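You operate a simulated robot arm through the tools that you are given. There is no shell and no other tool. Be economical: measure what you need, move in short steps, check, and stop when the job is done.

Carry out the task below with a simulated robot arm. There is one attempt and no reset: what you move stays moved.

TASK
Test the seated nozzle at 2.5 bar, drain, then test at 4 bar.
Fine: one shot each; then turn the bar knob down to nought and shut the blue valve knob.

It is judged by the outcome, as a careful person would: the job done as asked, and still so three seconds after it is handed in. It fails if anything else is knocked over, pushed out of place, dropped, spilled or broken.

THE ROBOT
A 6-joint arm with a two-finger gripper, on a carriage that runs on a rail from [-2336, -9] to [4, 0] (x, y) and turns from -3.124 to 2.67 rad about z. Base frame: it is fixed where the carriage stands at the start and does not move with it; the origin is on the floor, on the carriage's upright axis, x ahead of it, y to its left, z up. Readings come in mm, rad, newtons and seconds.
Its first joint turns from -2.897 to 2.897 rad. Places, roughly: blue paddle one [1200, -400, 1200]; blue paddle three [900, -400, 1200]; blue paddle two [1100, -400, 1200]; large blue knob [700, -400, 1000]; orange lamp switch [600, -500, 1000]; test hood [800, -500, 1100]; tube three [900, -400, 1000]; white rinse switch [400, -500, 1000]; yellow drain lever [700, -500, 1000]. Payload 5 kg.
The TCP is the grasp point between the finger pads, 30 mm short of the fingertips. In the tool frame z runs along the fingers and y along their closing line. Largest opening 176 mm; the body of the gripper starts 153 mm behind the TCP.
Orientation is that of the tool frame in the base frame, as a unit quaternion [x, y, z, w]. With the fingers straight down and closing along the base's y, the tool's x points along the base's -x, its y along +y and its z along -z.

THE INTERFACE
- The arm moves only by the tool arm_command. Its argument "rows" is text: rows parted by semicolons, each of 7 numbers parted by spaces: the opening, from 0 (shut) to 1 (fully open), then the shift along the base's x, y, z in units of 150 mm (1.0 is 150 mm), then the turn, a rotation vector about the base's x, y, z in units of 180 degrees (1.0 is 180 degrees). In form: grip tx ty tz ax ay az; .... A call has 1 to 8 rows; each row is the pose to reach, as a shift and turn from the pose commanded when the call began. A call with a number of a shift or a turn outside -1 to 1 is refused whole. Rows are played at 5 a second. More than 50 mm and 0.15 rad between two rows, or a gripper value outside its range, and nothing of the call is played. Where a pose cannot be reached the arm comes as near as it can. A force on the tool above 40 N (or 10 N above the force at the start of the call, whichever is more), or a blocked arm, ends the call early, and 0.2 s more pass. Each finger halts on what it meets, pressing with about 35 N; the grip force reading is that of the motor and also rises with nothing between the fingers. The clock runs only during rows and for 0.2 s after the last one: add rows that repeat a pose to give the fingers time. It gives the time, the measured TCP pose, the force on the tool (base axes), the opening and the grip force at its end, in the units of the frame above (readings bear some noise), with the torque about the TCP (base axes, N m) and any sound that the robot's microphone picked up.
- Cameras (640 x 400 px; columns grow to the right, rows downward): "scene" is now at [36.3, 146.6, 1601.4]; the picture's right is [-0.66, -0.75, 0.00], its down [-0.38, 0.34, -0.86] and it looks along [0.64, -0.57, -0.51] (base axes); focal length 259 px, centre (320, 200). "wrist" rides on the gripper at [67, -9, -183] in the tool frame; the picture's right is [0.14, 0.99, 0.00], its down [-0.92, 0.13, -0.36] and it looks along [-0.36, 0.05, 0.93] (tool axes); focal length 251 px, centre (320, 200). There is no depth. A picture from a camera that has moved, and an enlarged one, comes with that camera's place and axes in the base frame and with its lens. The place of the scene camera against the robot may be out by one fixed shift of up to 18 mm in any direction.
- grab_frame(camera): a new picture of that camera. The clock stands still meanwhile.
- raise_lower(by): slides the trunk up (or, below 0, down) by that many mm; the arm and the scene camera ride with it, the base frame stays. It gives what a move gives, with no picture.
- base_move(legs): drives the robot by 1 to 6 legs, each [ahead, left, turn to the left] in mm, mm and rad, along the robot's own axes; the way and the turn of a leg run together, so that a leg with both is an arc; at most 1500 mm and 3.142 rad a leg. The arm and the cameras ride along, it lands a little off, and it stops where it bumps. It keeps to its track: a leg is cut to what the track allows. It gives what a move gives.
- head_to(pan, tilt): turns the head with the scene camera to pan (to the left, within 2.094 rad either way) and tilt (down, from -0.506 to 1.204), counted from straight ahead of the robot. It gives what a move gives.
- inspect(camera, box): a new picture of the part [left, top, right, bottom] of that camera's present view, enlarged. The clock stands still meanwhile.
- sign_off(): hands the job in; it is judged then, once.

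Go step by step. Nothing tells you exact positions but the pictures and the camera data: compare them with the known pose of the tool, close in by small moves and look again before you grip or let go. The budget is 120 turns and 78 pictures, counting those below and the enlarged ones. Unless the task says otherwise, let go and move clear before handing in, and close with one line.

The tools are called as name(argument=value, ...) on one line, values as JSON. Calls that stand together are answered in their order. arm_command: Moves the arm, as the interface text tells. Its arguments: {"type":"object","properties":{"rows":{"type":"string"}},"required":["rows"]} The other tools are called the same way: raise_lower (by) slides the trunk up or down; base_move (legs) drives the base; head_to (pan, tilt) turns the head that bears the scene camera; grab_frame (camera) takes a picture; inspect (camera, box) takes an enlarged picture of a part of a camera's view; sign_off () hands the job in.

At the start:

```text
t: 0.0
tool_pos: [852.0, -177.7, 1318.0]
tool_rot: [0.001, 1.0, 0.0, 0.001]
ft_force: [-0.4, 0.0, 0.1]
torque: [-0.01, 0.03, 0.01]
finger_gap: 176.1
grip_force: 0.1
trunk travel left (down, up): [-150.0, 200.0]
robot x, y, heading: [-5.6, -2.4, -0.001]
head pan, tilt: [-0.726, 0.539]
```

scene: 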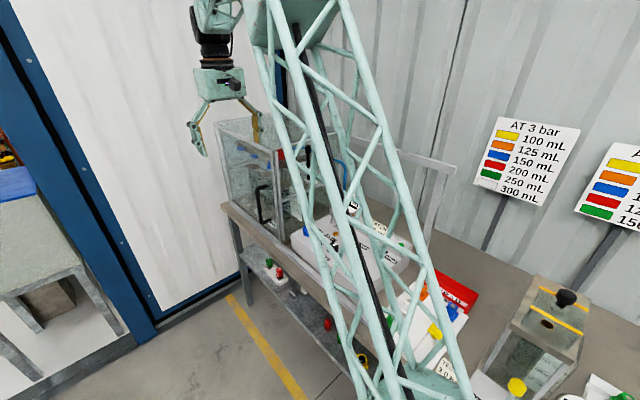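
wrist: 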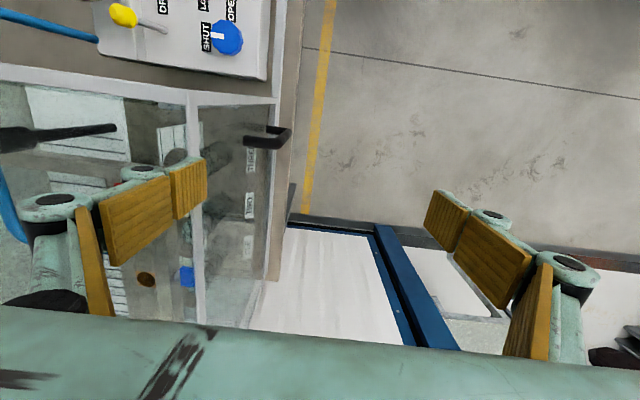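

I see a bench with a test hood, a control box with blue knob and yellow lever, and panels; the arm blocks much of the view. I'll look closer at both views first.

inspect(camera="wrist", box=[0, 0, 320, 200])

inspect(camera="scene", box=[200, 100, 480, 400])

inspect(camera="scene", box=[440, 100, 640, 400])

```text
2.00 times, centred on (160, 100) of wrist
camera zoom: at [784.9, -188.2, 1501.8], right [-0.14, 0.99, 0.0], down [0.92, 0.13, 0.36], along [0.36, 0.05, -0.93], focal length 503 px, centre (640, 400)
```

zoom: 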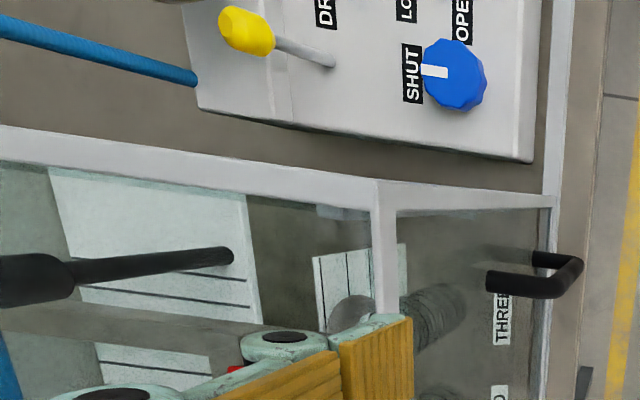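

```text
1.33 times, centred on (340, 250) of scene
camera zoom: at [36.3, 146.6, 1601.4], right [-0.66, -0.75, 0.0], down [-0.38, 0.34, -0.86], along [0.64, -0.57, -0.51], focal length 345 px, centre (293, 133)
```

zoom: 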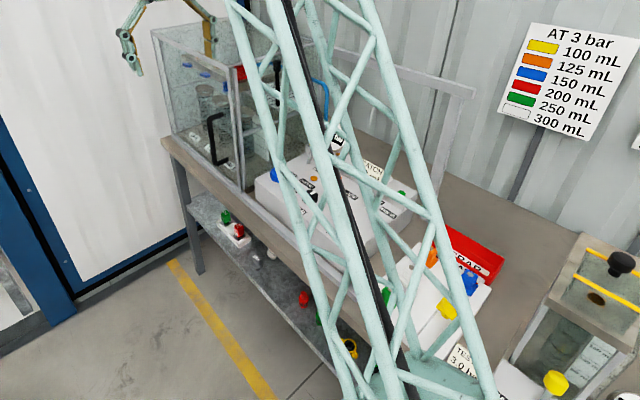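

```text
1.33 times, centred on (540, 250) of scene
camera zoom: at [36.3, 146.6, 1601.4], right [-0.66, -0.75, 0.0], down [-0.38, 0.34, -0.86], along [0.64, -0.57, -0.51], focal length 345 px, centre (27, 133)
```

zoom: 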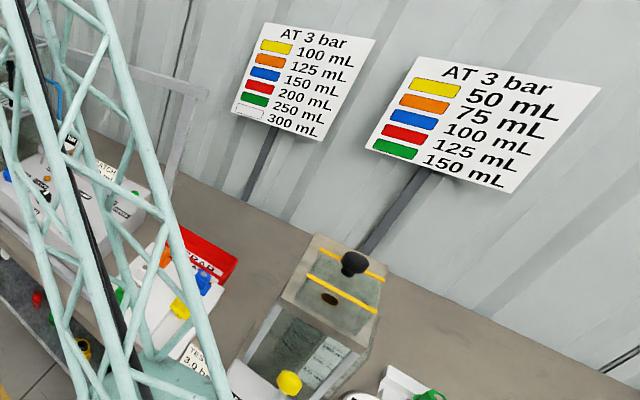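

The console is only partly visible. I'll back the carriage 300 mm along the rail so the wrist camera looks over the console, and the arm leaves the line of sight.

base_move(legs=[[-300, 0, 0]])

grab_frame(camera="wrist")

grab_frame(camera="scene")

```text
t: 2.1
tool_pos: [556.6, -181.8, 1318.6]
tool_rot: [0.001, 1.0, 0.0, 0.0]
ft_force: [0.1, -0.1, -0.2]
torque: [0.01, -0.02, 0.02]
finger_gap: 175.8
grip_force: 0.0
trunk travel left (down, up): [-150.0, 200.0]
robot x, y, heading: [-292.2, -2.8, 0.001]
head pan, tilt: [-0.726, 0.539]
```

```text
72 pictures are left
camera wrist: at [489.6, -190.9, 1502.1], right [-0.14, 0.99, 0.0], down [0.92, 0.13, 0.36], along [0.36, 0.05, -0.93], focal length 251 px, centre (320, 200)
```

wrist: 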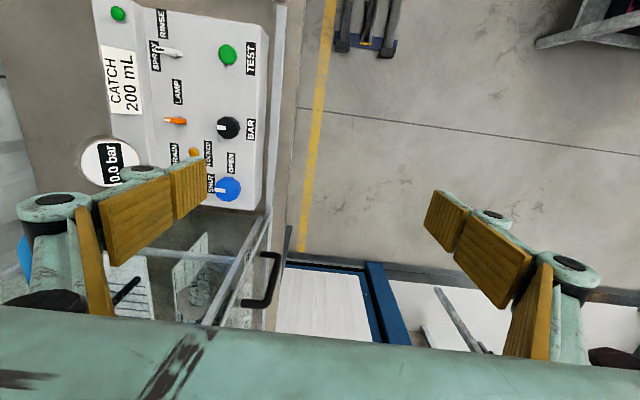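

```text
71 pictures are left
camera scene: at [-258.3, 145.4, 1601.4], right [-0.67, -0.75, 0.0], down [-0.38, 0.34, -0.86], along [0.64, -0.57, -0.51], focal length 259 px, centre (320, 200)
```

scene: 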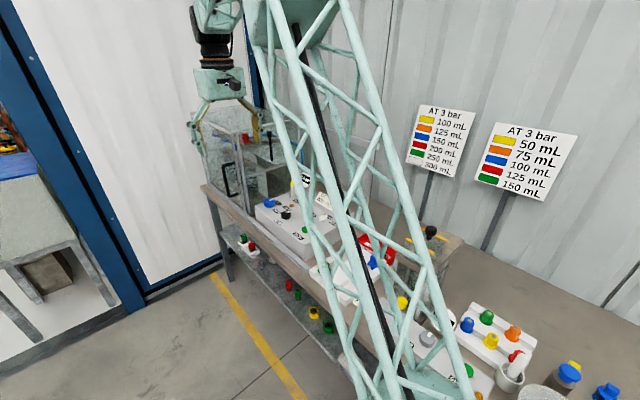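

inspect(camera="wrist", box=[60, 0, 300, 150])

inspect(camera="wrist", box=[60, 130, 300, 320])

inspect(camera="scene", box=[190, 100, 350, 260])

```text
2.67 times, centred on (180, 75) of wrist
camera zoom: at [489.6, -190.9, 1502.1], right [-0.14, 0.99, 0.0], down [0.92, 0.13, 0.36], along [0.36, 0.05, -0.93], focal length 670 px, centre (693, 533)
```

zoom: 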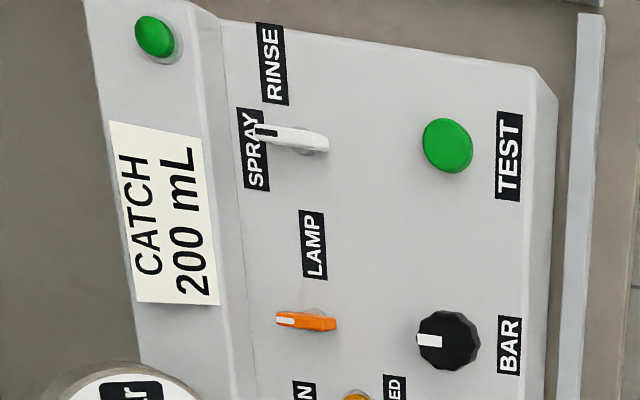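

```text
2.11 times, centred on (180, 225) of wrist
camera zoom: at [489.6, -190.9, 1502.1], right [-0.14, 0.99, 0.0], down [0.92, 0.13, 0.36], along [0.36, 0.05, -0.93], focal length 529 px, centre (615, 147)
```

zoom: 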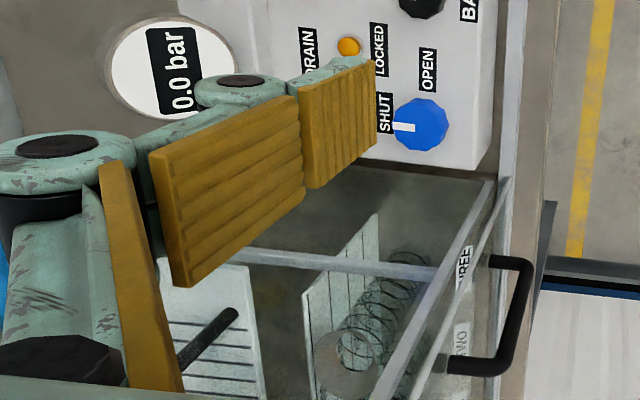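

```text
2.50 times, centred on (270, 180) of scene
camera zoom: at [-258.3, 145.4, 1601.4], right [-0.67, -0.75, 0.0], down [-0.38, 0.34, -0.86], along [0.64, -0.57, -0.51], focal length 647 px, centre (445, 250)
```

zoom: 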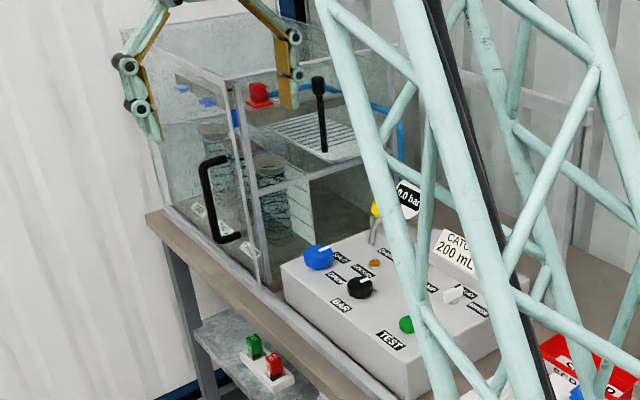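

The console has BAR dial, TEST button, SHUT/OPEN valve, DRAIN lever, SPRAY/RINSE and LAMP switches. I need a clear view of the hood, so I'll swing the arm out of the way by turning the carriage left and panning the head right.

base_move(legs=[[0, 0, 1.1], [130, -258, 0]])

head_to(pan=-1.7, tilt=0.45)

grab_frame(camera="scene")

```text
t: 6.8
tool_pos: [558.5, 661.7, 1318.0]
tool_rot: [-0.51, 0.86, 0.0, -0.001]
ft_force: [-0.3, 0.3, 0.2]
torque: [0.01, 0.06, 0.03]
finger_gap: 176.0
grip_force: 0.1
trunk travel left (down, up): [-150.0, 200.0]
robot x, y, heading: [-7.3, 2.7, 1.075]
head pan, tilt: [-0.726, 0.539]
```

```text
t: 8.1
tool_pos: [557.3, 662.2, 1318.7]
tool_rot: [-0.51, 0.86, -0.001, 0.0]
ft_force: [0.8, -0.7, 0.1]
torque: [-0.01, -0.01, -0.01]
finger_gap: 175.8
grip_force: 0.1
trunk travel left (down, up): [-150.0, 200.0]
robot x, y, heading: [-4.5, -1.1, 1.076]
head pan, tilt: [-1.7, 0.45]
```

```text
67 pictures are left
camera scene: at [-137.4, 25.3, 1609.5], right [-0.59, -0.81, 0.0], down [-0.35, 0.26, -0.9], along [0.73, -0.53, -0.44], focal length 259 px, centre (320, 200)
```

scene: 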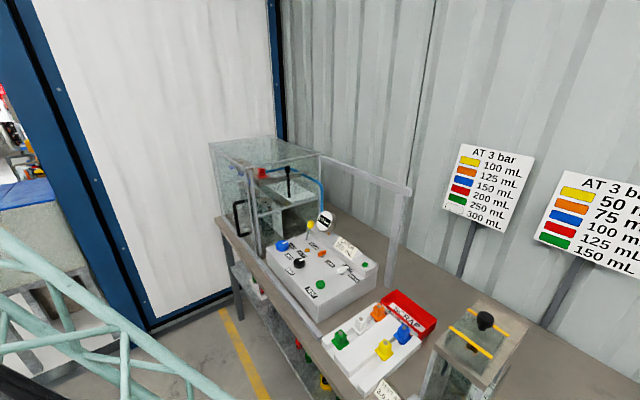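

Clear view now. I'll enlarge the hood, console, and side items.

inspect(camera="scene", box=[205, 130, 335, 260])

inspect(camera="scene", box=[260, 200, 390, 330])

inspect(camera="scene", box=[310, 280, 530, 400])

```text
3.08 times, centred on (270, 195) of scene
camera zoom: at [-137.4, 25.3, 1609.5], right [-0.59, -0.81, 0.0], down [-0.35, 0.26, -0.9], along [0.73, -0.53, -0.44], focal length 796 px, centre (474, 215)
```

zoom: 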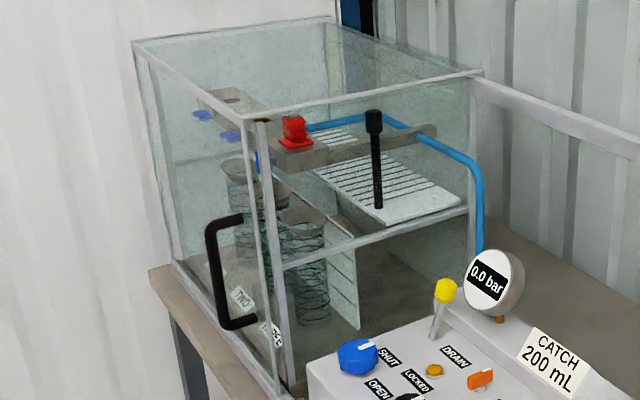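

```text
3.08 times, centred on (325, 265) of scene
camera zoom: at [-137.4, 25.3, 1609.5], right [-0.59, -0.81, 0.0], down [-0.35, 0.26, -0.9], along [0.73, -0.53, -0.44], focal length 796 px, centre (305, 0)
```

zoom: 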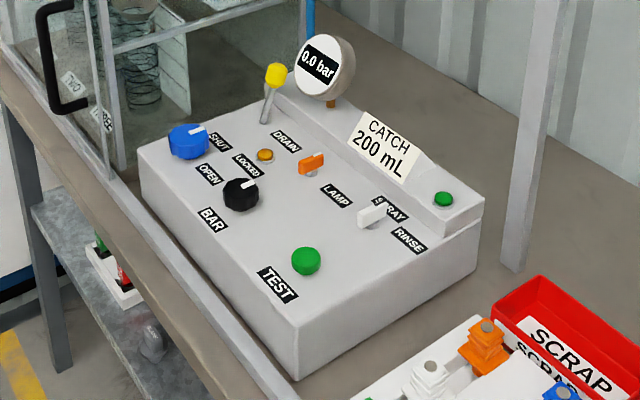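

```text
2.91 times, centred on (420, 340) of scene
camera zoom: at [-137.4, 25.3, 1609.5], right [-0.59, -0.81, 0.0], down [-0.35, 0.26, -0.9], along [0.73, -0.53, -0.44], focal length 752 px, centre (29, -207)
```

zoom: 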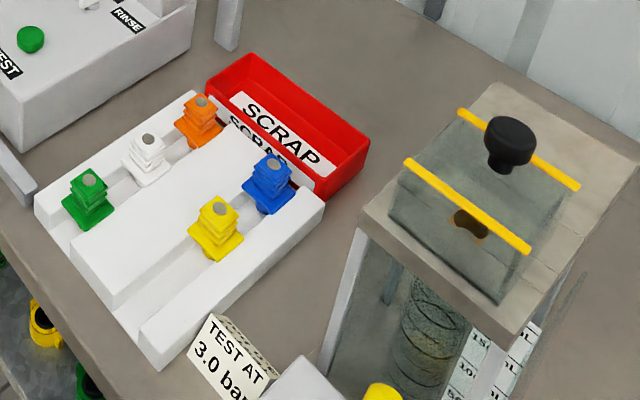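

The red nozzle sits in the hood's holder. Before touching anything I want to see inside the hood (tubes, paddles, door), so I'll bring the arm back and tilt the wrist camera toward it.

base_move(legs=[[0, 0, -1.076]])

arm_command(rows="0.5 0 0 0 -0.0125 -0.0343 -0.026; 0.5 0 0 0 -0.025 -0.0685 -0.052; 0.5 0 0 0 -0.0375 -0.103 -0.078; 0.5 0 0 0 -0.05 -0.137 -0.104; 0.5 0 0 0 -0.0625 -0.171 -0.13; 0.5 0 0 0 -0.075 -0.2055 -0.156; 0.5 0 0 0 -0.0875 -0.24 -0.182; 0.5 0 0 0 -0.1 -0.274 -0.208")

grab_frame(camera="wrist")

```text
t: 11.2
tool_pos: [844.3, -187.6, 1317.6]
tool_rot: [0.004, 1.0, 0.0, 0.0]
ft_force: [-0.1, 0.5, -0.5]
torque: [0.03, 0.02, -0.04]
finger_gap: 175.8
grip_force: 0.0
trunk travel left (down, up): [-150.0, 200.0]
robot x, y, heading: [-7.4, -2.0, -0.009]
head pan, tilt: [-1.7, 0.45]
```

```text
t: 13.0
tool_pos: [842.9, -185.5, 1316.5]
tool_rot: [0.312, 0.845, -0.148, 0.408]
ft_force: [0.9, 0.5, -0.2]
torque: [0.02, -0.03, 0.01]
finger_gap: 87.9
grip_force: 0.1
trunk travel left (down, up): [-150.0, 200.0]
robot x, y, heading: [-8.3, 1.9, -0.011]
head pan, tilt: [-1.7, 0.45]
```

```text
63 pictures are left
camera wrist: at [695.3, -74.3, 1380.0], right [0.58, 0.81, -0.1], down [0.3, -0.09, 0.95], along [0.76, -0.58, -0.3], focal length 251 px, centre (320, 200)
```

wrist: 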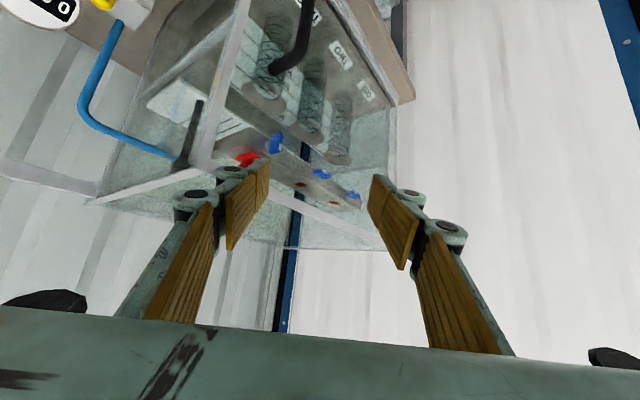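

inspect(camera="wrist", box=[220, 0, 420, 125])

inspect(camera="wrist", box=[180, 80, 380, 220])

```text
3.20 times, centred on (320, 62) of wrist
camera zoom: at [695.3, -74.3, 1380.0], right [0.58, 0.81, -0.1], down [0.3, -0.09, 0.95], along [0.76, -0.58, -0.3], focal length 805 px, centre (320, 640)
```

zoom: 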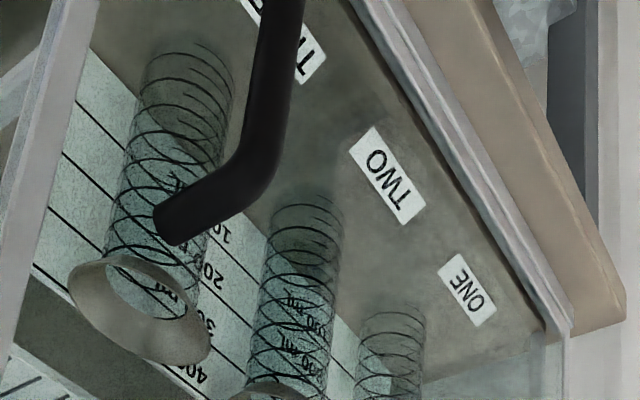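

```text
2.86 times, centred on (280, 150) of wrist
camera zoom: at [695.3, -74.3, 1380.0], right [0.58, 0.81, -0.1], down [0.3, -0.09, 0.95], along [0.76, -0.58, -0.3], focal length 718 px, centre (434, 343)
```

zoom: 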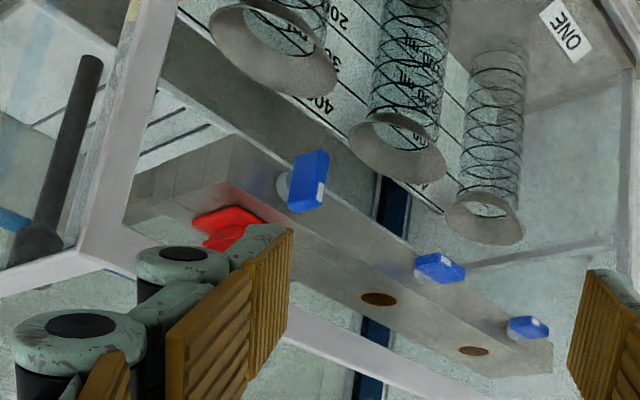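

The tubes are empty, the red nozzle is at station three, and paddle three stands upright (along the flow) with one and two crosswise. I'll level the tool and go over the console to get precise positions.

arm_command(rows="0.5 -0.125 0 0 0.0125 0.0343 0.026; 0.5 -0.25 0 0 0.025 0.0685 0.052; 0.5 -0.375 0 0 0.0375 0.103 0.078; 0.5 -0.5 0 0 0.05 0.137 0.104; 0.5 -0.625 0 0 0.0625 0.171 0.13; 0.5 -0.75 0 0 0.075 0.2055 0.156; 0.5 -0.875 0 0 0.0875 0.24 0.182; 0.5 -1 0 0 0.1 0.274 0.208")

arm_command(rows="0.1 -0.25 -0.2 0 0 0 0; 0.1 -0.5 -0.4 0 0 0 0; 0.1 -0.75 -0.6 0 0 0 0; 0.1 -1 -0.8 0 0 0 0; 0.1 -1 -0.8 0 0 0 0")

grab_frame(camera="wrist")

```text
t: 14.8
tool_pos: [695.1, -187.8, 1318.4]
tool_rot: [0.004, 1.0, 0.001, -0.001]
ft_force: [0.3, -0.5, -0.8]
torque: [-0.06, 0.02, -0.01]
finger_gap: 88.2
grip_force: 0.1
trunk travel left (down, up): [-150.0, 200.0]
robot x, y, heading: [-9.5, -2.7, -0.013]
head pan, tilt: [-1.7, 0.45]
```

```text
t: 16.0
tool_pos: [546.6, -310.4, 1317.6]
tool_rot: [0.005, 1.0, 0.0, 0.0]
ft_force: [-0.9, -0.6, 0.0]
torque: [0.19, -0.16, -0.01]
finger_gap: 17.6
grip_force: 0.0
trunk travel left (down, up): [-150.0, 200.0]
robot x, y, heading: [-5.7, 0.8, -0.004]
head pan, tilt: [-1.7, 0.45]
```

```text
60 pictures are left
camera wrist: at [479.5, -319.5, 1501.3], right [-0.13, 0.99, 0.0], down [0.92, 0.12, 0.36], along [0.36, 0.05, -0.93], focal length 251 px, centre (320, 200)
```

wrist: 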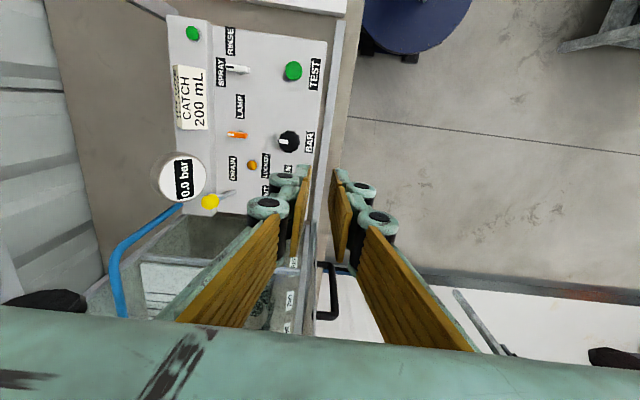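

inspect(camera="wrist", box=[150, 0, 340, 120])

inspect(camera="wrist", box=[150, 110, 340, 220])

```text
3.33 times, centred on (245, 60) of wrist
camera zoom: at [479.5, -319.5, 1501.3], right [-0.13, 0.99, 0.0], down [0.92, 0.12, 0.36], along [0.36, 0.05, -0.93], focal length 838 px, centre (570, 667)
```

zoom: 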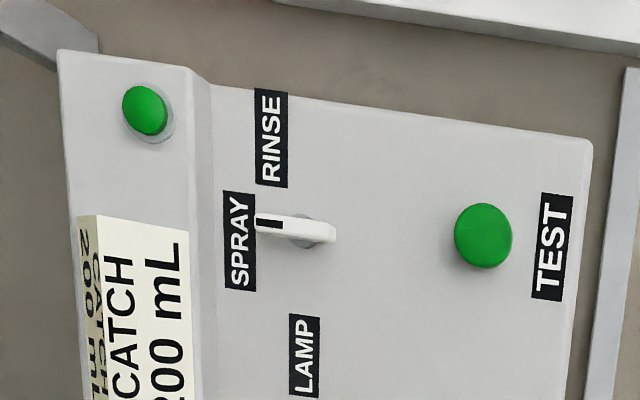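

```text
3.37 times, centred on (245, 165) of wrist
camera zoom: at [479.5, -319.5, 1501.3], right [-0.13, 0.99, 0.0], down [0.92, 0.12, 0.36], along [0.36, 0.05, -0.93], focal length 847 px, centre (573, 318)
```

zoom: 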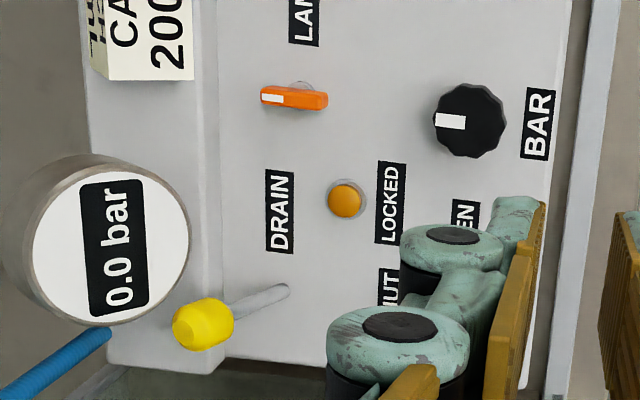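

Console states: valve SHUT, bar 0, switch on SPRAY, drain lever upright. I check whether the scene camera can see the gauge with the arm near the console.

head_to(pan=-0.8, tilt=0.6)

grab_frame(camera="scene")

```text
t: 17.2
tool_pos: [548.1, -309.1, 1317.0]
tool_rot: [0.004, 1.0, -0.001, 0.0]
ft_force: [-1.0, -0.7, 0.8]
torque: [-0.04, -0.01, 0.02]
finger_gap: 17.6
grip_force: 0.1
trunk travel left (down, up): [-150.0, 200.0]
robot x, y, heading: [-4.6, -0.4, -0.009]
head pan, tilt: [-0.799, 0.6]
```

```text
57 pictures are left
camera scene: at [25.1, 142.6, 1596.0], right [-0.72, -0.69, 0.0], down [-0.39, 0.41, -0.83], along [0.57, -0.6, -0.56], focal length 259 px, centre (320, 200)
```

scene: 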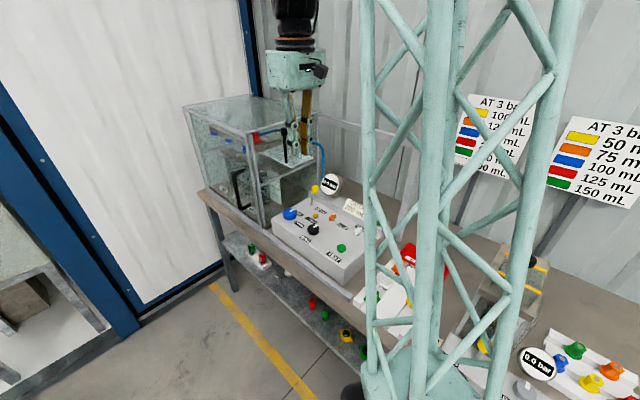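

The gauge is readable from the scene camera. First the blue valve: move above it with the fingers at 45° yaw, so a 90° turn stays clear of the hood.

arm_command(rows="0.55 0.2 -0.07 0 0 0 0.042; 0.55 0.4 -0.14 0 0 0 0.084; 0.55 0.6 -0.21 -0.1 0 0 0.126; 0.55 0.8 -0.28 -0.3 0 0 0.168; 0.55 0.95 -0.36 -0.55 0 0 0.21; 0.55 1 -0.427 -0.8 0 0 0.25; 0.55 1 -0.427 -1 0 0 0.25")

grab_frame(camera="wrist")

grab_frame(camera="scene")

```text
t: 18.8
tool_pos: [694.7, -372.6, 1168.6]
tool_rot: [-0.378, 0.926, 0.0, 0.0]
ft_force: [0.1, -0.2, -0.7]
torque: [0.01, -0.08, 0.0]
finger_gap: 96.7
grip_force: 0.0
trunk travel left (down, up): [-150.0, 200.0]
robot x, y, heading: [-8.1, -1.9, -0.007]
head pan, tilt: [-0.799, 0.6]
```

```text
56 pictures are left
camera wrist: at [652.5, -426.2, 1351.1], right [-0.79, 0.61, 0.0], down [0.57, 0.74, 0.36], along [0.22, 0.29, -0.93], focal length 251 px, centre (320, 200)
```

wrist: 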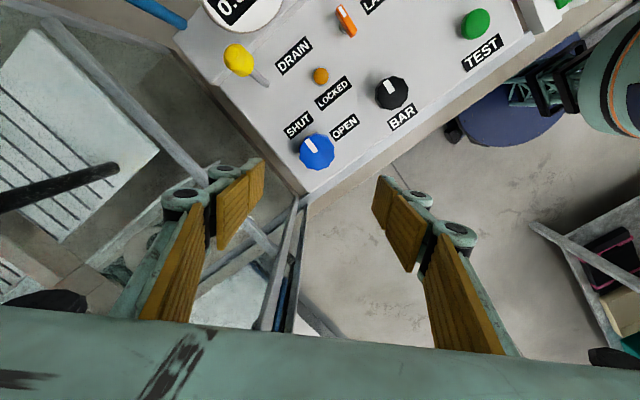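

```text
55 pictures are left
camera scene: at [25.2, 142.4, 1596.0], right [-0.72, -0.69, 0.0], down [-0.39, 0.41, -0.82], along [0.57, -0.6, -0.57], focal length 259 px, centre (320, 200)
```

scene: 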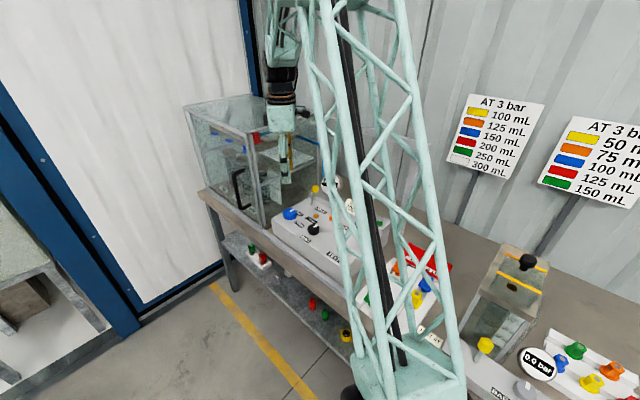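

The blue knob is confirmed at about (700, -371, 964). I'll descend above it.

arm_command(rows="0.55 0.03 0.01 -0.3 0 0 0; 0.55 0.03 0.01 -0.6 0 0 0; 0.55 0.03 0.01 -0.9 0 0 0; 0.55 0.03 0.01 -1 0 0 0")

grab_frame(camera="wrist")

```text
t: 19.8
tool_pos: [699.3, -369.1, 1018.4]
tool_rot: [-0.378, 0.926, 0.0, 0.0]
ft_force: [0.4, 0.4, -0.3]
torque: [0.03, 0.03, -0.01]
finger_gap: 96.7
grip_force: 0.0
trunk travel left (down, up): [-150.0, 200.0]
robot x, y, heading: [-6.9, -0.0, -0.006]
head pan, tilt: [-0.799, 0.6]
```

```text
54 pictures are left
camera wrist: at [657.3, -422.9, 1201.8], right [-0.79, 0.61, 0.0], down [0.57, 0.74, 0.36], along [0.22, 0.29, -0.93], focal length 251 px, centre (320, 200)
```

wrist: 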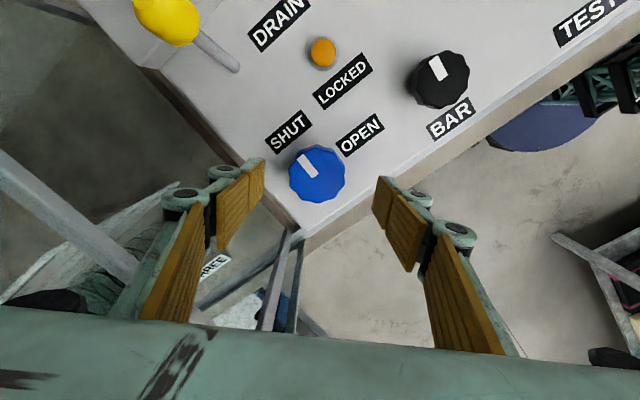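

arm_command(rows="0.55 0.01 0 -0.1 0 0 0; 0.55 0.01 0 -0.2 0 0 0; 0.55 0.01 0 -0.26 0 0 0; 0.55 0.01 0 -0.26 0 0 0")

grab_frame(camera="wrist")

inspect(camera="scene", box=[240, 140, 370, 270])

```text
t: 20.8
tool_pos: [700.1, -367.8, 977.2]
tool_rot: [-0.378, 0.926, 0.0, 0.0]
ft_force: [0.7, -0.3, 0.0]
torque: [-0.01, 0.04, 0.0]
finger_gap: 96.7
grip_force: 0.1
trunk travel left (down, up): [-150.0, 200.0]
robot x, y, heading: [-7.7, -1.4, -0.01]
head pan, tilt: [-0.799, 0.6]
```

```text
53 pictures are left
camera wrist: at [658.1, -421.7, 1162.4], right [-0.79, 0.61, 0.0], down [0.57, 0.74, 0.36], along [0.22, 0.29, -0.93], focal length 251 px, centre (320, 200)
```

wrist: 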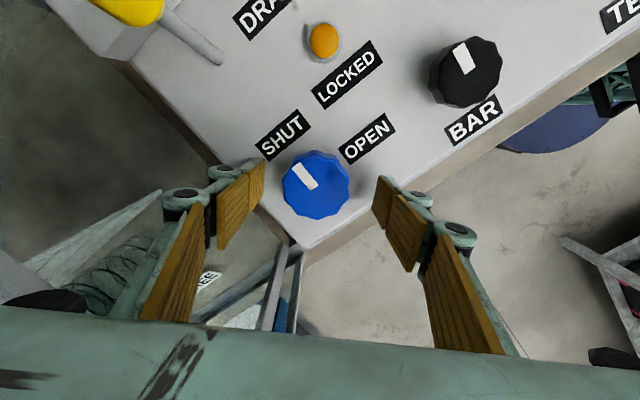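

```text
3.08 times, centred on (305, 205) of scene
camera zoom: at [25.2, 142.6, 1596.0], right [-0.72, -0.69, 0.0], down [-0.39, 0.41, -0.83], along [0.57, -0.6, -0.56], focal length 796 px, centre (366, 185)
```

zoom: 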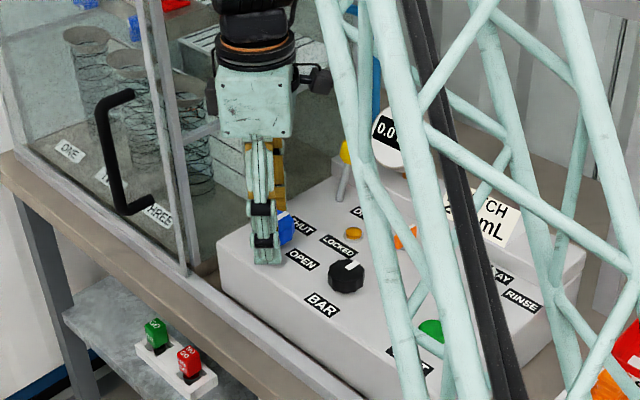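

Aligned on the knob; closing on it.

arm_command(rows="0.55 0.005 0 -0.05 0 0 0; 0.3 0.005 0 -0.05 0 0 0; 0.25 0.005 0 -0.05 0 0 0; 0.25 0.005 0 -0.05 0 0 0; 0.25 0.005 0 -0.05 0 0 0")

```text
t: 22.0
tool_pos: [702.0, -370.3, 972.5]
tool_rot: [-0.378, 0.926, -0.001, 0.002]
ft_force: [22.9, -24.3, 6.0]
torque: [-0.57, -0.52, 0.09]
finger_gap: 52.4
grip_force: 44.9
trunk travel left (down, up): [-150.0, 200.0]
robot x, y, heading: [-6.5, -2.9, -0.011]
head pan, tilt: [-0.799, 0.6]
```

Gripped at 52 mm with a side force; I'll ease the centre along the closing line.

arm_command(rows="0.25 0.015 -0.015 0 0 0 0; 0.25 0.03 -0.03 0 0 0 0; 0.25 0.03 -0.03 0 0 0 0")

```text
t: 22.8
tool_pos: [703.2, -370.7, 971.2]
tool_rot: [-0.378, 0.926, 0.001, -0.002]
ft_force: [-8.4, 10.3, 12.3]
torque: [0.5, 0.39, -0.03]
finger_gap: 52.3
grip_force: 45.1
trunk travel left (down, up): [-150.0, 200.0]
robot x, y, heading: [-6.9, 0.7, -0.007]
head pan, tilt: [-0.799, 0.6]
```

arm_command(rows="0.25 -0.006 0.006 0 0 0 -0.04; 0.25 -0.006 0.006 0 0 0 -0.08; 0.25 -0.006 0.006 0 0 0 -0.12; 0.25 -0.006 0.006 0 0 0 -0.16; 0.25 -0.006 0.006 0 0 0 -0.2; 0.25 -0.006 0.006 0 0 0 -0.24; 0.25 -0.006 0.006 0 0 0 -0.28")

grab_frame(camera="wrist")

```text
t: 24.4
tool_pos: [703.7, -373.1, 973.2]
tool_rot: [0.053, 0.999, 0.0, 0.0]
ft_force: [-11.8, 9.4, 2.4]
torque: [0.13, 0.26, -0.02]
finger_gap: 51.8
grip_force: 44.8
trunk travel left (down, up): [-150.0, 200.0]
robot x, y, heading: [-7.3, -2.8, -0.008]
head pan, tilt: [-0.799, 0.6]
```

```text
51 pictures are left
camera wrist: at [635.4, -375.1, 1155.8], right [-0.03, 1.0, 0.0], down [0.93, 0.03, 0.36], along [0.36, 0.01, -0.93], focal length 251 px, centre (320, 200)
```

wrist: 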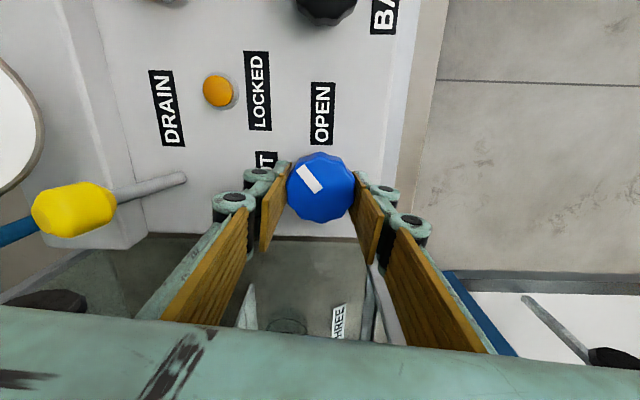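

The knob turns with the gripper; about 40° remain to OPEN.

arm_command(rows="0.25 0 0 0 0 0 -0.045; 0.25 0 0 0 0 0 -0.09; 0.25 0 0 0 0 0 -0.135; 0.25 0 0 0 0 0 -0.18; 0.25 0 0 0 0 0 -0.215; 0.25 0 0 0 0 0 -0.215")

grab_frame(camera="wrist")

```text
t: 25.8
tool_pos: [703.1, -374.3, 972.9]
tool_rot: [0.382, 0.924, 0.0, -0.001]
ft_force: [-21.4, -19.6, -2.7]
torque: [-0.67, 0.17, 0.06]
finger_gap: 52.4
grip_force: 45.2
trunk travel left (down, up): [-150.0, 200.0]
robot x, y, heading: [-6.2, -0.5, -0.01]
head pan, tilt: [-0.799, 0.6]
```

```text
50 pictures are left
camera wrist: at [648.1, -334.3, 1155.8], right [0.6, 0.8, 0.0], down [0.75, -0.56, 0.36], along [0.29, -0.22, -0.93], focal length 251 px, centre (320, 200)
```

wrist: 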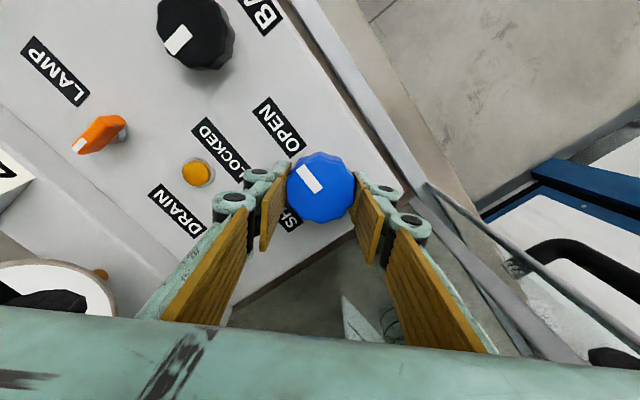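

Valve mark is at OPEN. I release, rise, and move over the black BAR knob.

arm_command(rows="0.5 0 0 0 0 0 0; 0.5 0 0 0 0 0 0; 0.5 0 0 0.3 0 0 0; 0.5 -0.2 0 0.5 0 0 0; 0.5 -0.5 0 0.5 0 0 0; 0.45 -0.8 0 0.5 0 0 0; 0.45 -0.926 0.01 0.5 0 0 0; 0.45 -0.926 0.01 0.4 0 0 0")

grab_frame(camera="wrist")

inspect(camera="scene", box=[240, 140, 400, 270])

```text
t: 27.6
tool_pos: [564.2, -373.5, 1033.9]
tool_rot: [0.38, 0.925, 0.0, 0.0]
ft_force: [-0.3, -0.2, 0.6]
torque: [-0.07, -0.1, 0.01]
finger_gap: 79.1
grip_force: 0.1
trunk travel left (down, up): [-150.0, 200.0]
robot x, y, heading: [-10.0, 2.5, -0.008]
head pan, tilt: [-0.799, 0.6]
```

```text
49 pictures are left
camera wrist: at [509.3, -332.7, 1217.3], right [0.6, 0.8, 0.0], down [0.75, -0.56, 0.36], along [0.29, -0.22, -0.93], focal length 251 px, centre (320, 200)
```

wrist: 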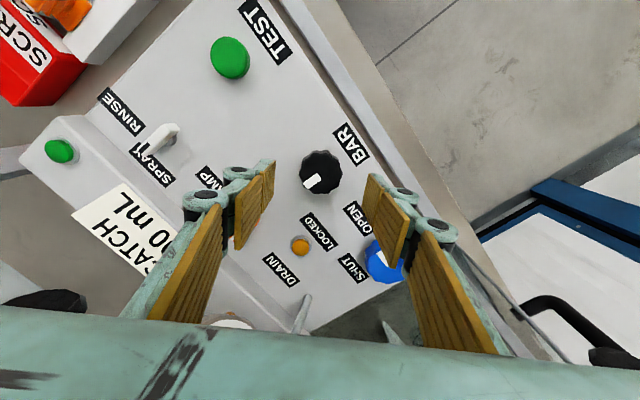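

```text
3.08 times, centred on (320, 205) of scene
camera zoom: at [24.7, 143.1, 1595.9], right [-0.72, -0.69, 0.0], down [-0.39, 0.41, -0.83], along [0.57, -0.6, -0.56], focal length 796 px, centre (320, 185)
```

zoom: 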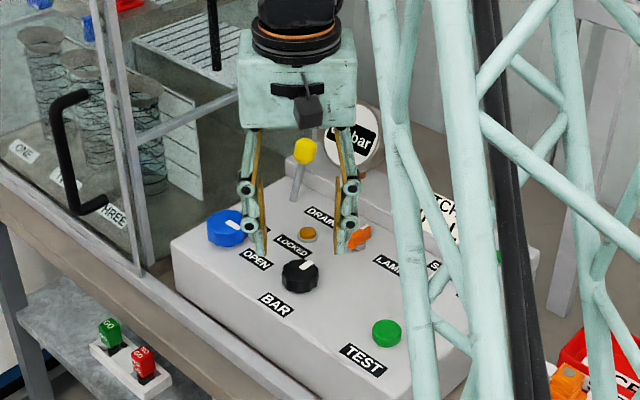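

arm_command(rows="0.42 0.01 0 -0.2 0 0 0; 0.42 0.01 0 -0.4 0 0 0; 0.2 0.01 0 -0.4 0 0 0; 0.15 0.01 0 -0.4 0 0 0; 0.15 0.01 0 -0.4 0 0 0; 0.15 0.01 0 -0.4 0 0 0")

inspect(camera="scene", box=[240, 140, 400, 270])

```text
t: 29.0
tool_pos: [566.1, -373.2, 974.1]
tool_rot: [0.38, 0.925, 0.001, 0.0]
ft_force: [-15.5, -7.2, 6.8]
torque: [-0.21, 0.38, 0.0]
finger_gap: 42.5
grip_force: 45.4
trunk travel left (down, up): [-150.0, 200.0]
robot x, y, heading: [-4.5, 2.2, -0.012]
head pan, tilt: [-0.799, 0.6]
```

```text
3.08 times, centred on (320, 205) of scene
camera zoom: at [24.1, 142.4, 1596.1], right [-0.72, -0.69, 0.0], down [-0.39, 0.41, -0.83], along [0.57, -0.6, -0.56], focal length 796 px, centre (320, 185)
```

zoom: 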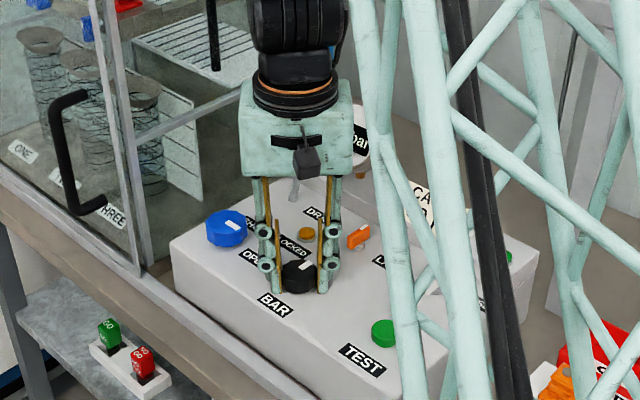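

Gripped. I'll turn clockwise 25° and look for the gauge's response.

arm_command(rows="0.15 0 0 0 0 0 -0.035; 0.15 0 0 0 0 0 -0.07; 0.15 0 0 0 0 0 -0.105; 0.15 0 0 0 0 0 -0.139; 0.15 0 0 0 0 0 -0.139")

grab_frame(camera="wrist")

inspect(camera="scene", box=[240, 140, 400, 270])

```text
t: 30.2
tool_pos: [565.3, -372.7, 972.5]
tool_rot: [0.572, 0.821, 0.001, 0.001]
ft_force: [-17.1, -25.6, 25.5]
torque: [-0.64, 0.38, -0.05]
finger_gap: 42.1
grip_force: 45.3
trunk travel left (down, up): [-150.0, 200.0]
robot x, y, heading: [-6.8, -1.4, -0.013]
head pan, tilt: [-0.799, 0.6]
```

```text
46 pictures are left
camera wrist: at [532.9, -313.8, 1156.0], right [0.88, 0.47, 0.0], down [0.44, -0.82, 0.36], along [0.17, -0.32, -0.93], focal length 251 px, centre (320, 200)
```

wrist: 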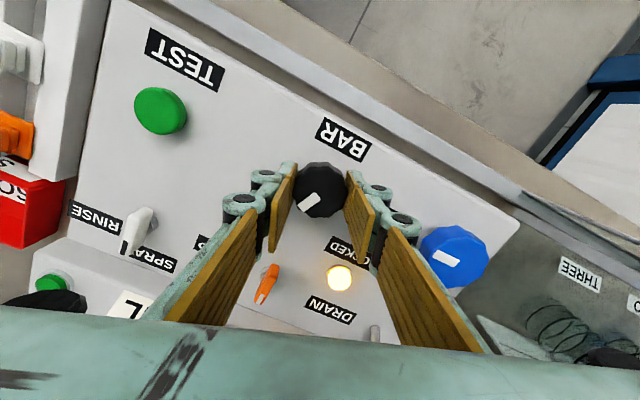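

```text
3.08 times, centred on (320, 205) of scene
camera zoom: at [23.5, 141.9, 1596.1], right [-0.72, -0.69, 0.0], down [-0.39, 0.41, -0.83], along [0.57, -0.6, -0.56], focal length 796 px, centre (320, 185)
```

zoom: 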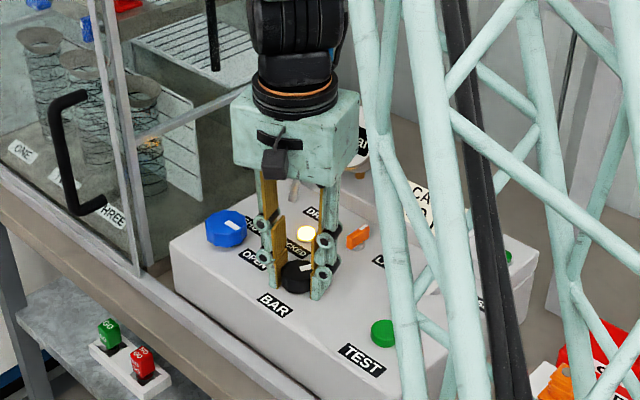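

The LOCKED lamp lit, so pressure is rising clockwise. The gauge is hidden by the gripper, so I release and rise to read it.

arm_command(rows="0.42 0 0 0 0 0 0; 0.42 0 0 0 0 0 0; 0.42 0 0 0.3 0 0 0; 0.42 0 0.1 0.6 0 0 0; 0.42 0 0.4 0.6 0 0 0")

inspect(camera="scene", box=[290, 150, 390, 230])

```text
t: 31.4
tool_pos: [564.8, -311.5, 1059.8]
tool_rot: [0.572, 0.821, 0.0, 0.0]
ft_force: [-1.1, -0.8, 0.8]
torque: [0.21, -0.18, -0.02]
finger_gap: 73.8
grip_force: 0.1
trunk travel left (down, up): [-150.0, 200.0]
robot x, y, heading: [-8.2, -1.9, -0.014]
head pan, tilt: [-0.799, 0.6]
```

```text
5.00 times, centred on (340, 190) of scene
camera zoom: at [24.4, 141.7, 1596.1], right [-0.72, -0.69, 0.0], down [-0.39, 0.41, -0.83], along [0.57, -0.6, -0.56], focal length 1293 px, centre (220, 250)
```

zoom: 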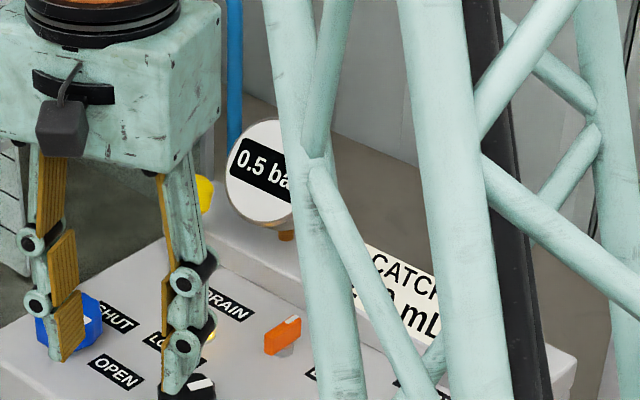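

25° gives 0.5 bar (about 50°/bar), so about 100° more is needed. I'll yaw back +90° and regrip for a long clockwise turn.

arm_command(rows="0.42 0 -0.05 0 0 0 0.045; 0.42 0 -0.1 0 0 0 0.09; 0.42 0 -0.15 0 0 0 0.135; 0.42 0 -0.2 0 0 0 0.18; 0.42 0 -0.25 0 0 0 0.225; 0.42 0 -0.3 0 0 0 0.27; 0.42 0 -0.35 0 0 0 0.315; 0.42 -0.01 -0.42 0 0 0 0.36")

arm_command(rows="0.42 0 0 0 0 0 0.045; 0.42 0 0 0 0 0 0.09; 0.42 0 0 -0.1 0 0 0.135; 0.42 0 0 -0.3 0 0 0.14; 0.42 0 0 -0.4 0 0 0.14")

grab_frame(camera="wrist")

```text
t: 33.2
tool_pos: [564.5, -374.5, 1061.6]
tool_rot: [0.041, 0.999, 0.0, 0.0]
ft_force: [-0.4, -0.2, 0.1]
torque: [-0.04, 0.04, 0.02]
finger_gap: 74.2
grip_force: 0.1
trunk travel left (down, up): [-150.0, 200.0]
robot x, y, heading: [-11.5, -0.3, -0.007]
head pan, tilt: [-0.799, 0.6]
```

```text
t: 34.4
tool_pos: [566.5, -375.4, 1002.4]
tool_rot: [-0.177, 0.984, 0.0, 0.0]
ft_force: [-0.5, -0.3, -0.3]
torque: [0.03, -0.01, -0.01]
finger_gap: 74.0
grip_force: 0.0
trunk travel left (down, up): [-150.0, 200.0]
robot x, y, heading: [-6.0, 0.9, -0.01]
head pan, tilt: [-0.799, 0.6]
```

```text
43 pictures are left
camera wrist: at [506.1, -406.7, 1185.8], right [-0.47, 0.88, 0.0], down [0.82, 0.44, 0.36], along [0.32, 0.17, -0.93], focal length 251 px, centre (320, 200)
```

wrist: 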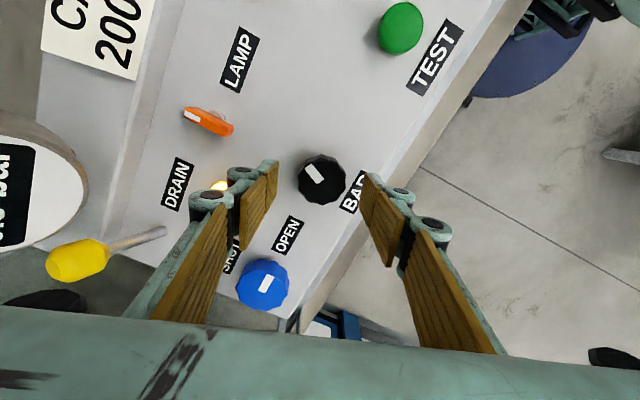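

arm_command(rows="0.42 -0.01 0 -0.19 0 0 0; 0.2 -0.01 0 -0.19 0 0 0; 0.15 -0.01 0 -0.19 0 0 0; 0.15 -0.01 0 -0.19 0 0 0; 0.15 -0.01 0 -0.19 0 0 0")

arm_command(rows="0.15 0 0 0 0 0 -0.04; 0.15 0 0 0 0 0 -0.08; 0.15 0 0 0 0 0 -0.12; 0.15 0 0 0 0 0 -0.16; 0.15 0 0 0 0 0 -0.2; 0.15 0 0 0 0 0 -0.24; 0.15 0 0 0 0 0 -0.28; 0.15 0 0 0 0 0 -0.28")

grab_frame(camera="wrist")

```text
t: 35.6
tool_pos: [563.0, -373.3, 975.2]
tool_rot: [-0.177, 0.984, 0.0, -0.001]
ft_force: [-7.6, 15.4, 10.6]
torque: [0.42, 0.27, 0.08]
finger_gap: 42.4
grip_force: 45.2
trunk travel left (down, up): [-150.0, 200.0]
robot x, y, heading: [-8.1, -1.6, -0.009]
head pan, tilt: [-0.799, 0.6]
```

```text
t: 37.4
tool_pos: [564.3, -372.8, 973.8]
tool_rot: [0.259, 0.966, -0.001, 0.002]
ft_force: [8.4, 32.7, 17.9]
torque: [0.84, -0.5, 0.01]
finger_gap: 42.1
grip_force: 44.7
trunk travel left (down, up): [-150.0, 200.0]
robot x, y, heading: [-5.9, -4.4, -0.005]
head pan, tilt: [-0.799, 0.6]
```

```text
42 pictures are left
camera wrist: at [501.7, -347.2, 1157.9], right [0.38, 0.93, 0.0], down [0.86, -0.35, 0.36], along [0.34, -0.14, -0.93], focal length 251 px, centre (320, 200)
```

wrist: 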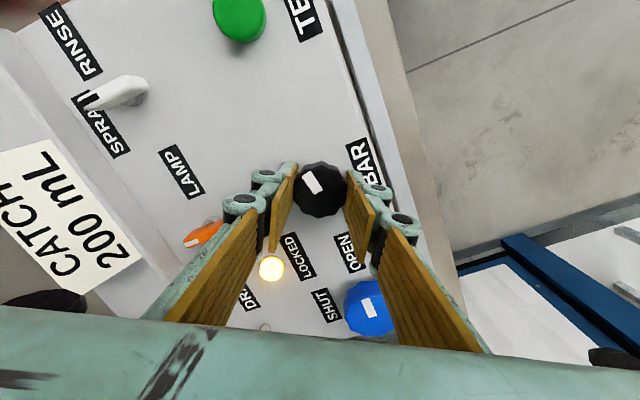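

arm_command(rows="0.15 0 0.012 0 0 0 -0.02; 0.15 0 0.012 0 0 0 -0.06; 0.15 0 0.012 0 0 0 -0.1; 0.15 0 0.012 0 0 0 -0.14; 0.15 0 0.012 0 0 0 -0.18; 0.15 0 0.012 0 0 0 -0.22; 0.15 0 0.012 0 0 0 -0.26; 0.15 0 0.012 0 0 0 -0.26")

inspect(camera="scene", box=[290, 150, 390, 230])

```text
t: 39.2
tool_pos: [564.2, -371.7, 974.0]
tool_rot: [0.621, 0.783, -0.001, 0.002]
ft_force: [29.1, 1.8, 32.7]
torque: [-0.04, -0.84, 0.03]
finger_gap: 41.6
grip_force: 45.0
trunk travel left (down, up): [-150.0, 200.0]
robot x, y, heading: [-6.6, -2.6, -0.012]
head pan, tilt: [-0.799, 0.6]
```

```text
5.00 times, centred on (340, 190) of scene
camera zoom: at [25.7, 143.4, 1596.0], right [-0.72, -0.69, 0.0], down [-0.39, 0.41, -0.83], along [0.57, -0.6, -0.56], focal length 1293 px, centre (220, 250)
```

zoom: 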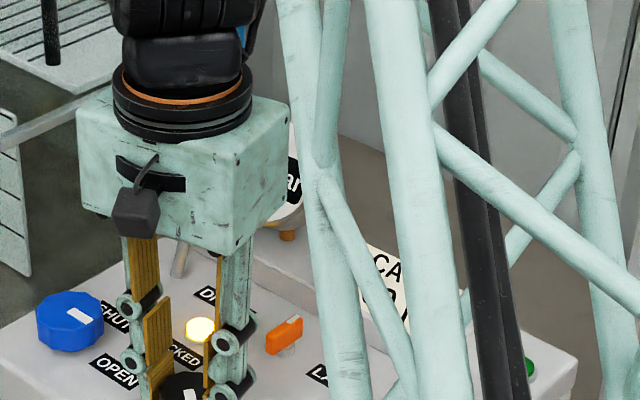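

arm_command(rows="0.42 0 0 0.01 0 0 0; 0.42 0 0 0.01 0 0 0; 0.42 0 0 0.3 0 0 0; 0.42 0 0.1 0.6 0 0 0; 0.42 0 0.4 0.6 0 0 0")

inspect(camera="scene", box=[290, 150, 390, 230])

```text
t: 40.4
tool_pos: [562.5, -311.8, 1061.9]
tool_rot: [0.622, 0.783, 0.0, 0.0]
ft_force: [-1.1, -1.0, 0.1]
torque: [0.1, -0.17, -0.01]
finger_gap: 73.9
grip_force: 0.0
trunk travel left (down, up): [-150.0, 200.0]
robot x, y, heading: [-5.7, -1.2, -0.008]
head pan, tilt: [-0.799, 0.6]
```

```text
5.00 times, centred on (340, 190) of scene
camera zoom: at [24.4, 141.9, 1596.1], right [-0.72, -0.69, 0.0], down [-0.39, 0.41, -0.83], along [0.57, -0.6, -0.56], focal length 1293 px, centre (220, 250)
```

zoom: 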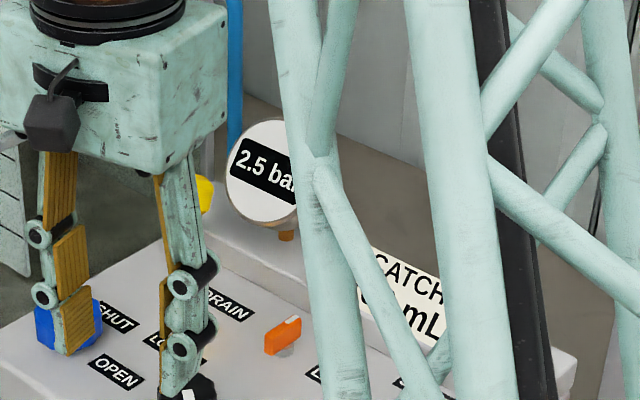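

Gauge reads 2.5 bar. Next: closed fingers above the TEST button.

arm_command(rows="0.1 -0.2 0 0 0 0 0; 0 -0.45 -0.1 0 0 0 0; 0 -0.7 -0.25 0 0 0 0; 0 -0.887 -0.433 0 0 0 0; 0 -0.887 -0.433 -0.2 0 0 0; 0 -0.887 -0.433 -0.2 0 0 0")

grab_frame(camera="wrist")

inspect(camera="scene", box=[240, 140, 400, 290])

```text
t: 41.8
tool_pos: [432.9, -377.2, 1032.5]
tool_rot: [0.622, 0.783, 0.0, -0.001]
ft_force: [0.0, -0.3, -1.1]
torque: [0.12, 0.07, -0.03]
finger_gap: 0.0
grip_force: 35.4
trunk travel left (down, up): [-150.0, 200.0]
robot x, y, heading: [-6.2, 1.6, -0.003]
head pan, tilt: [-0.799, 0.6]
```

```text
39 pictures are left
camera wrist: at [407.7, -315.1, 1215.7], right [0.93, 0.36, 0.0], down [0.34, -0.87, 0.36], along [0.13, -0.34, -0.93], focal length 251 px, centre (320, 200)
```

wrist: 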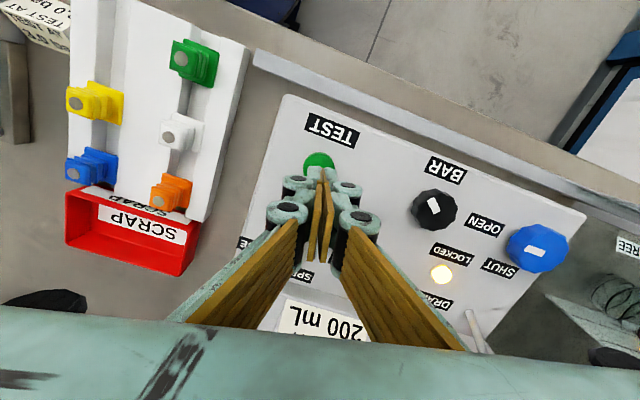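

```text
2.67 times, centred on (320, 215) of scene
camera zoom: at [25.7, 142.0, 1596.0], right [-0.72, -0.69, 0.0], down [-0.39, 0.41, -0.82], along [0.57, -0.6, -0.57], focal length 690 px, centre (320, 160)
```

zoom: 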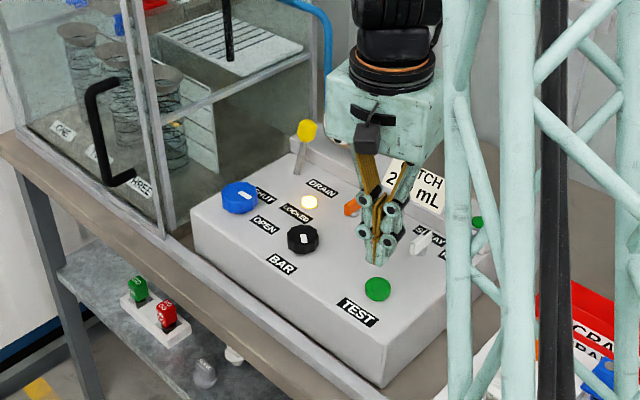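

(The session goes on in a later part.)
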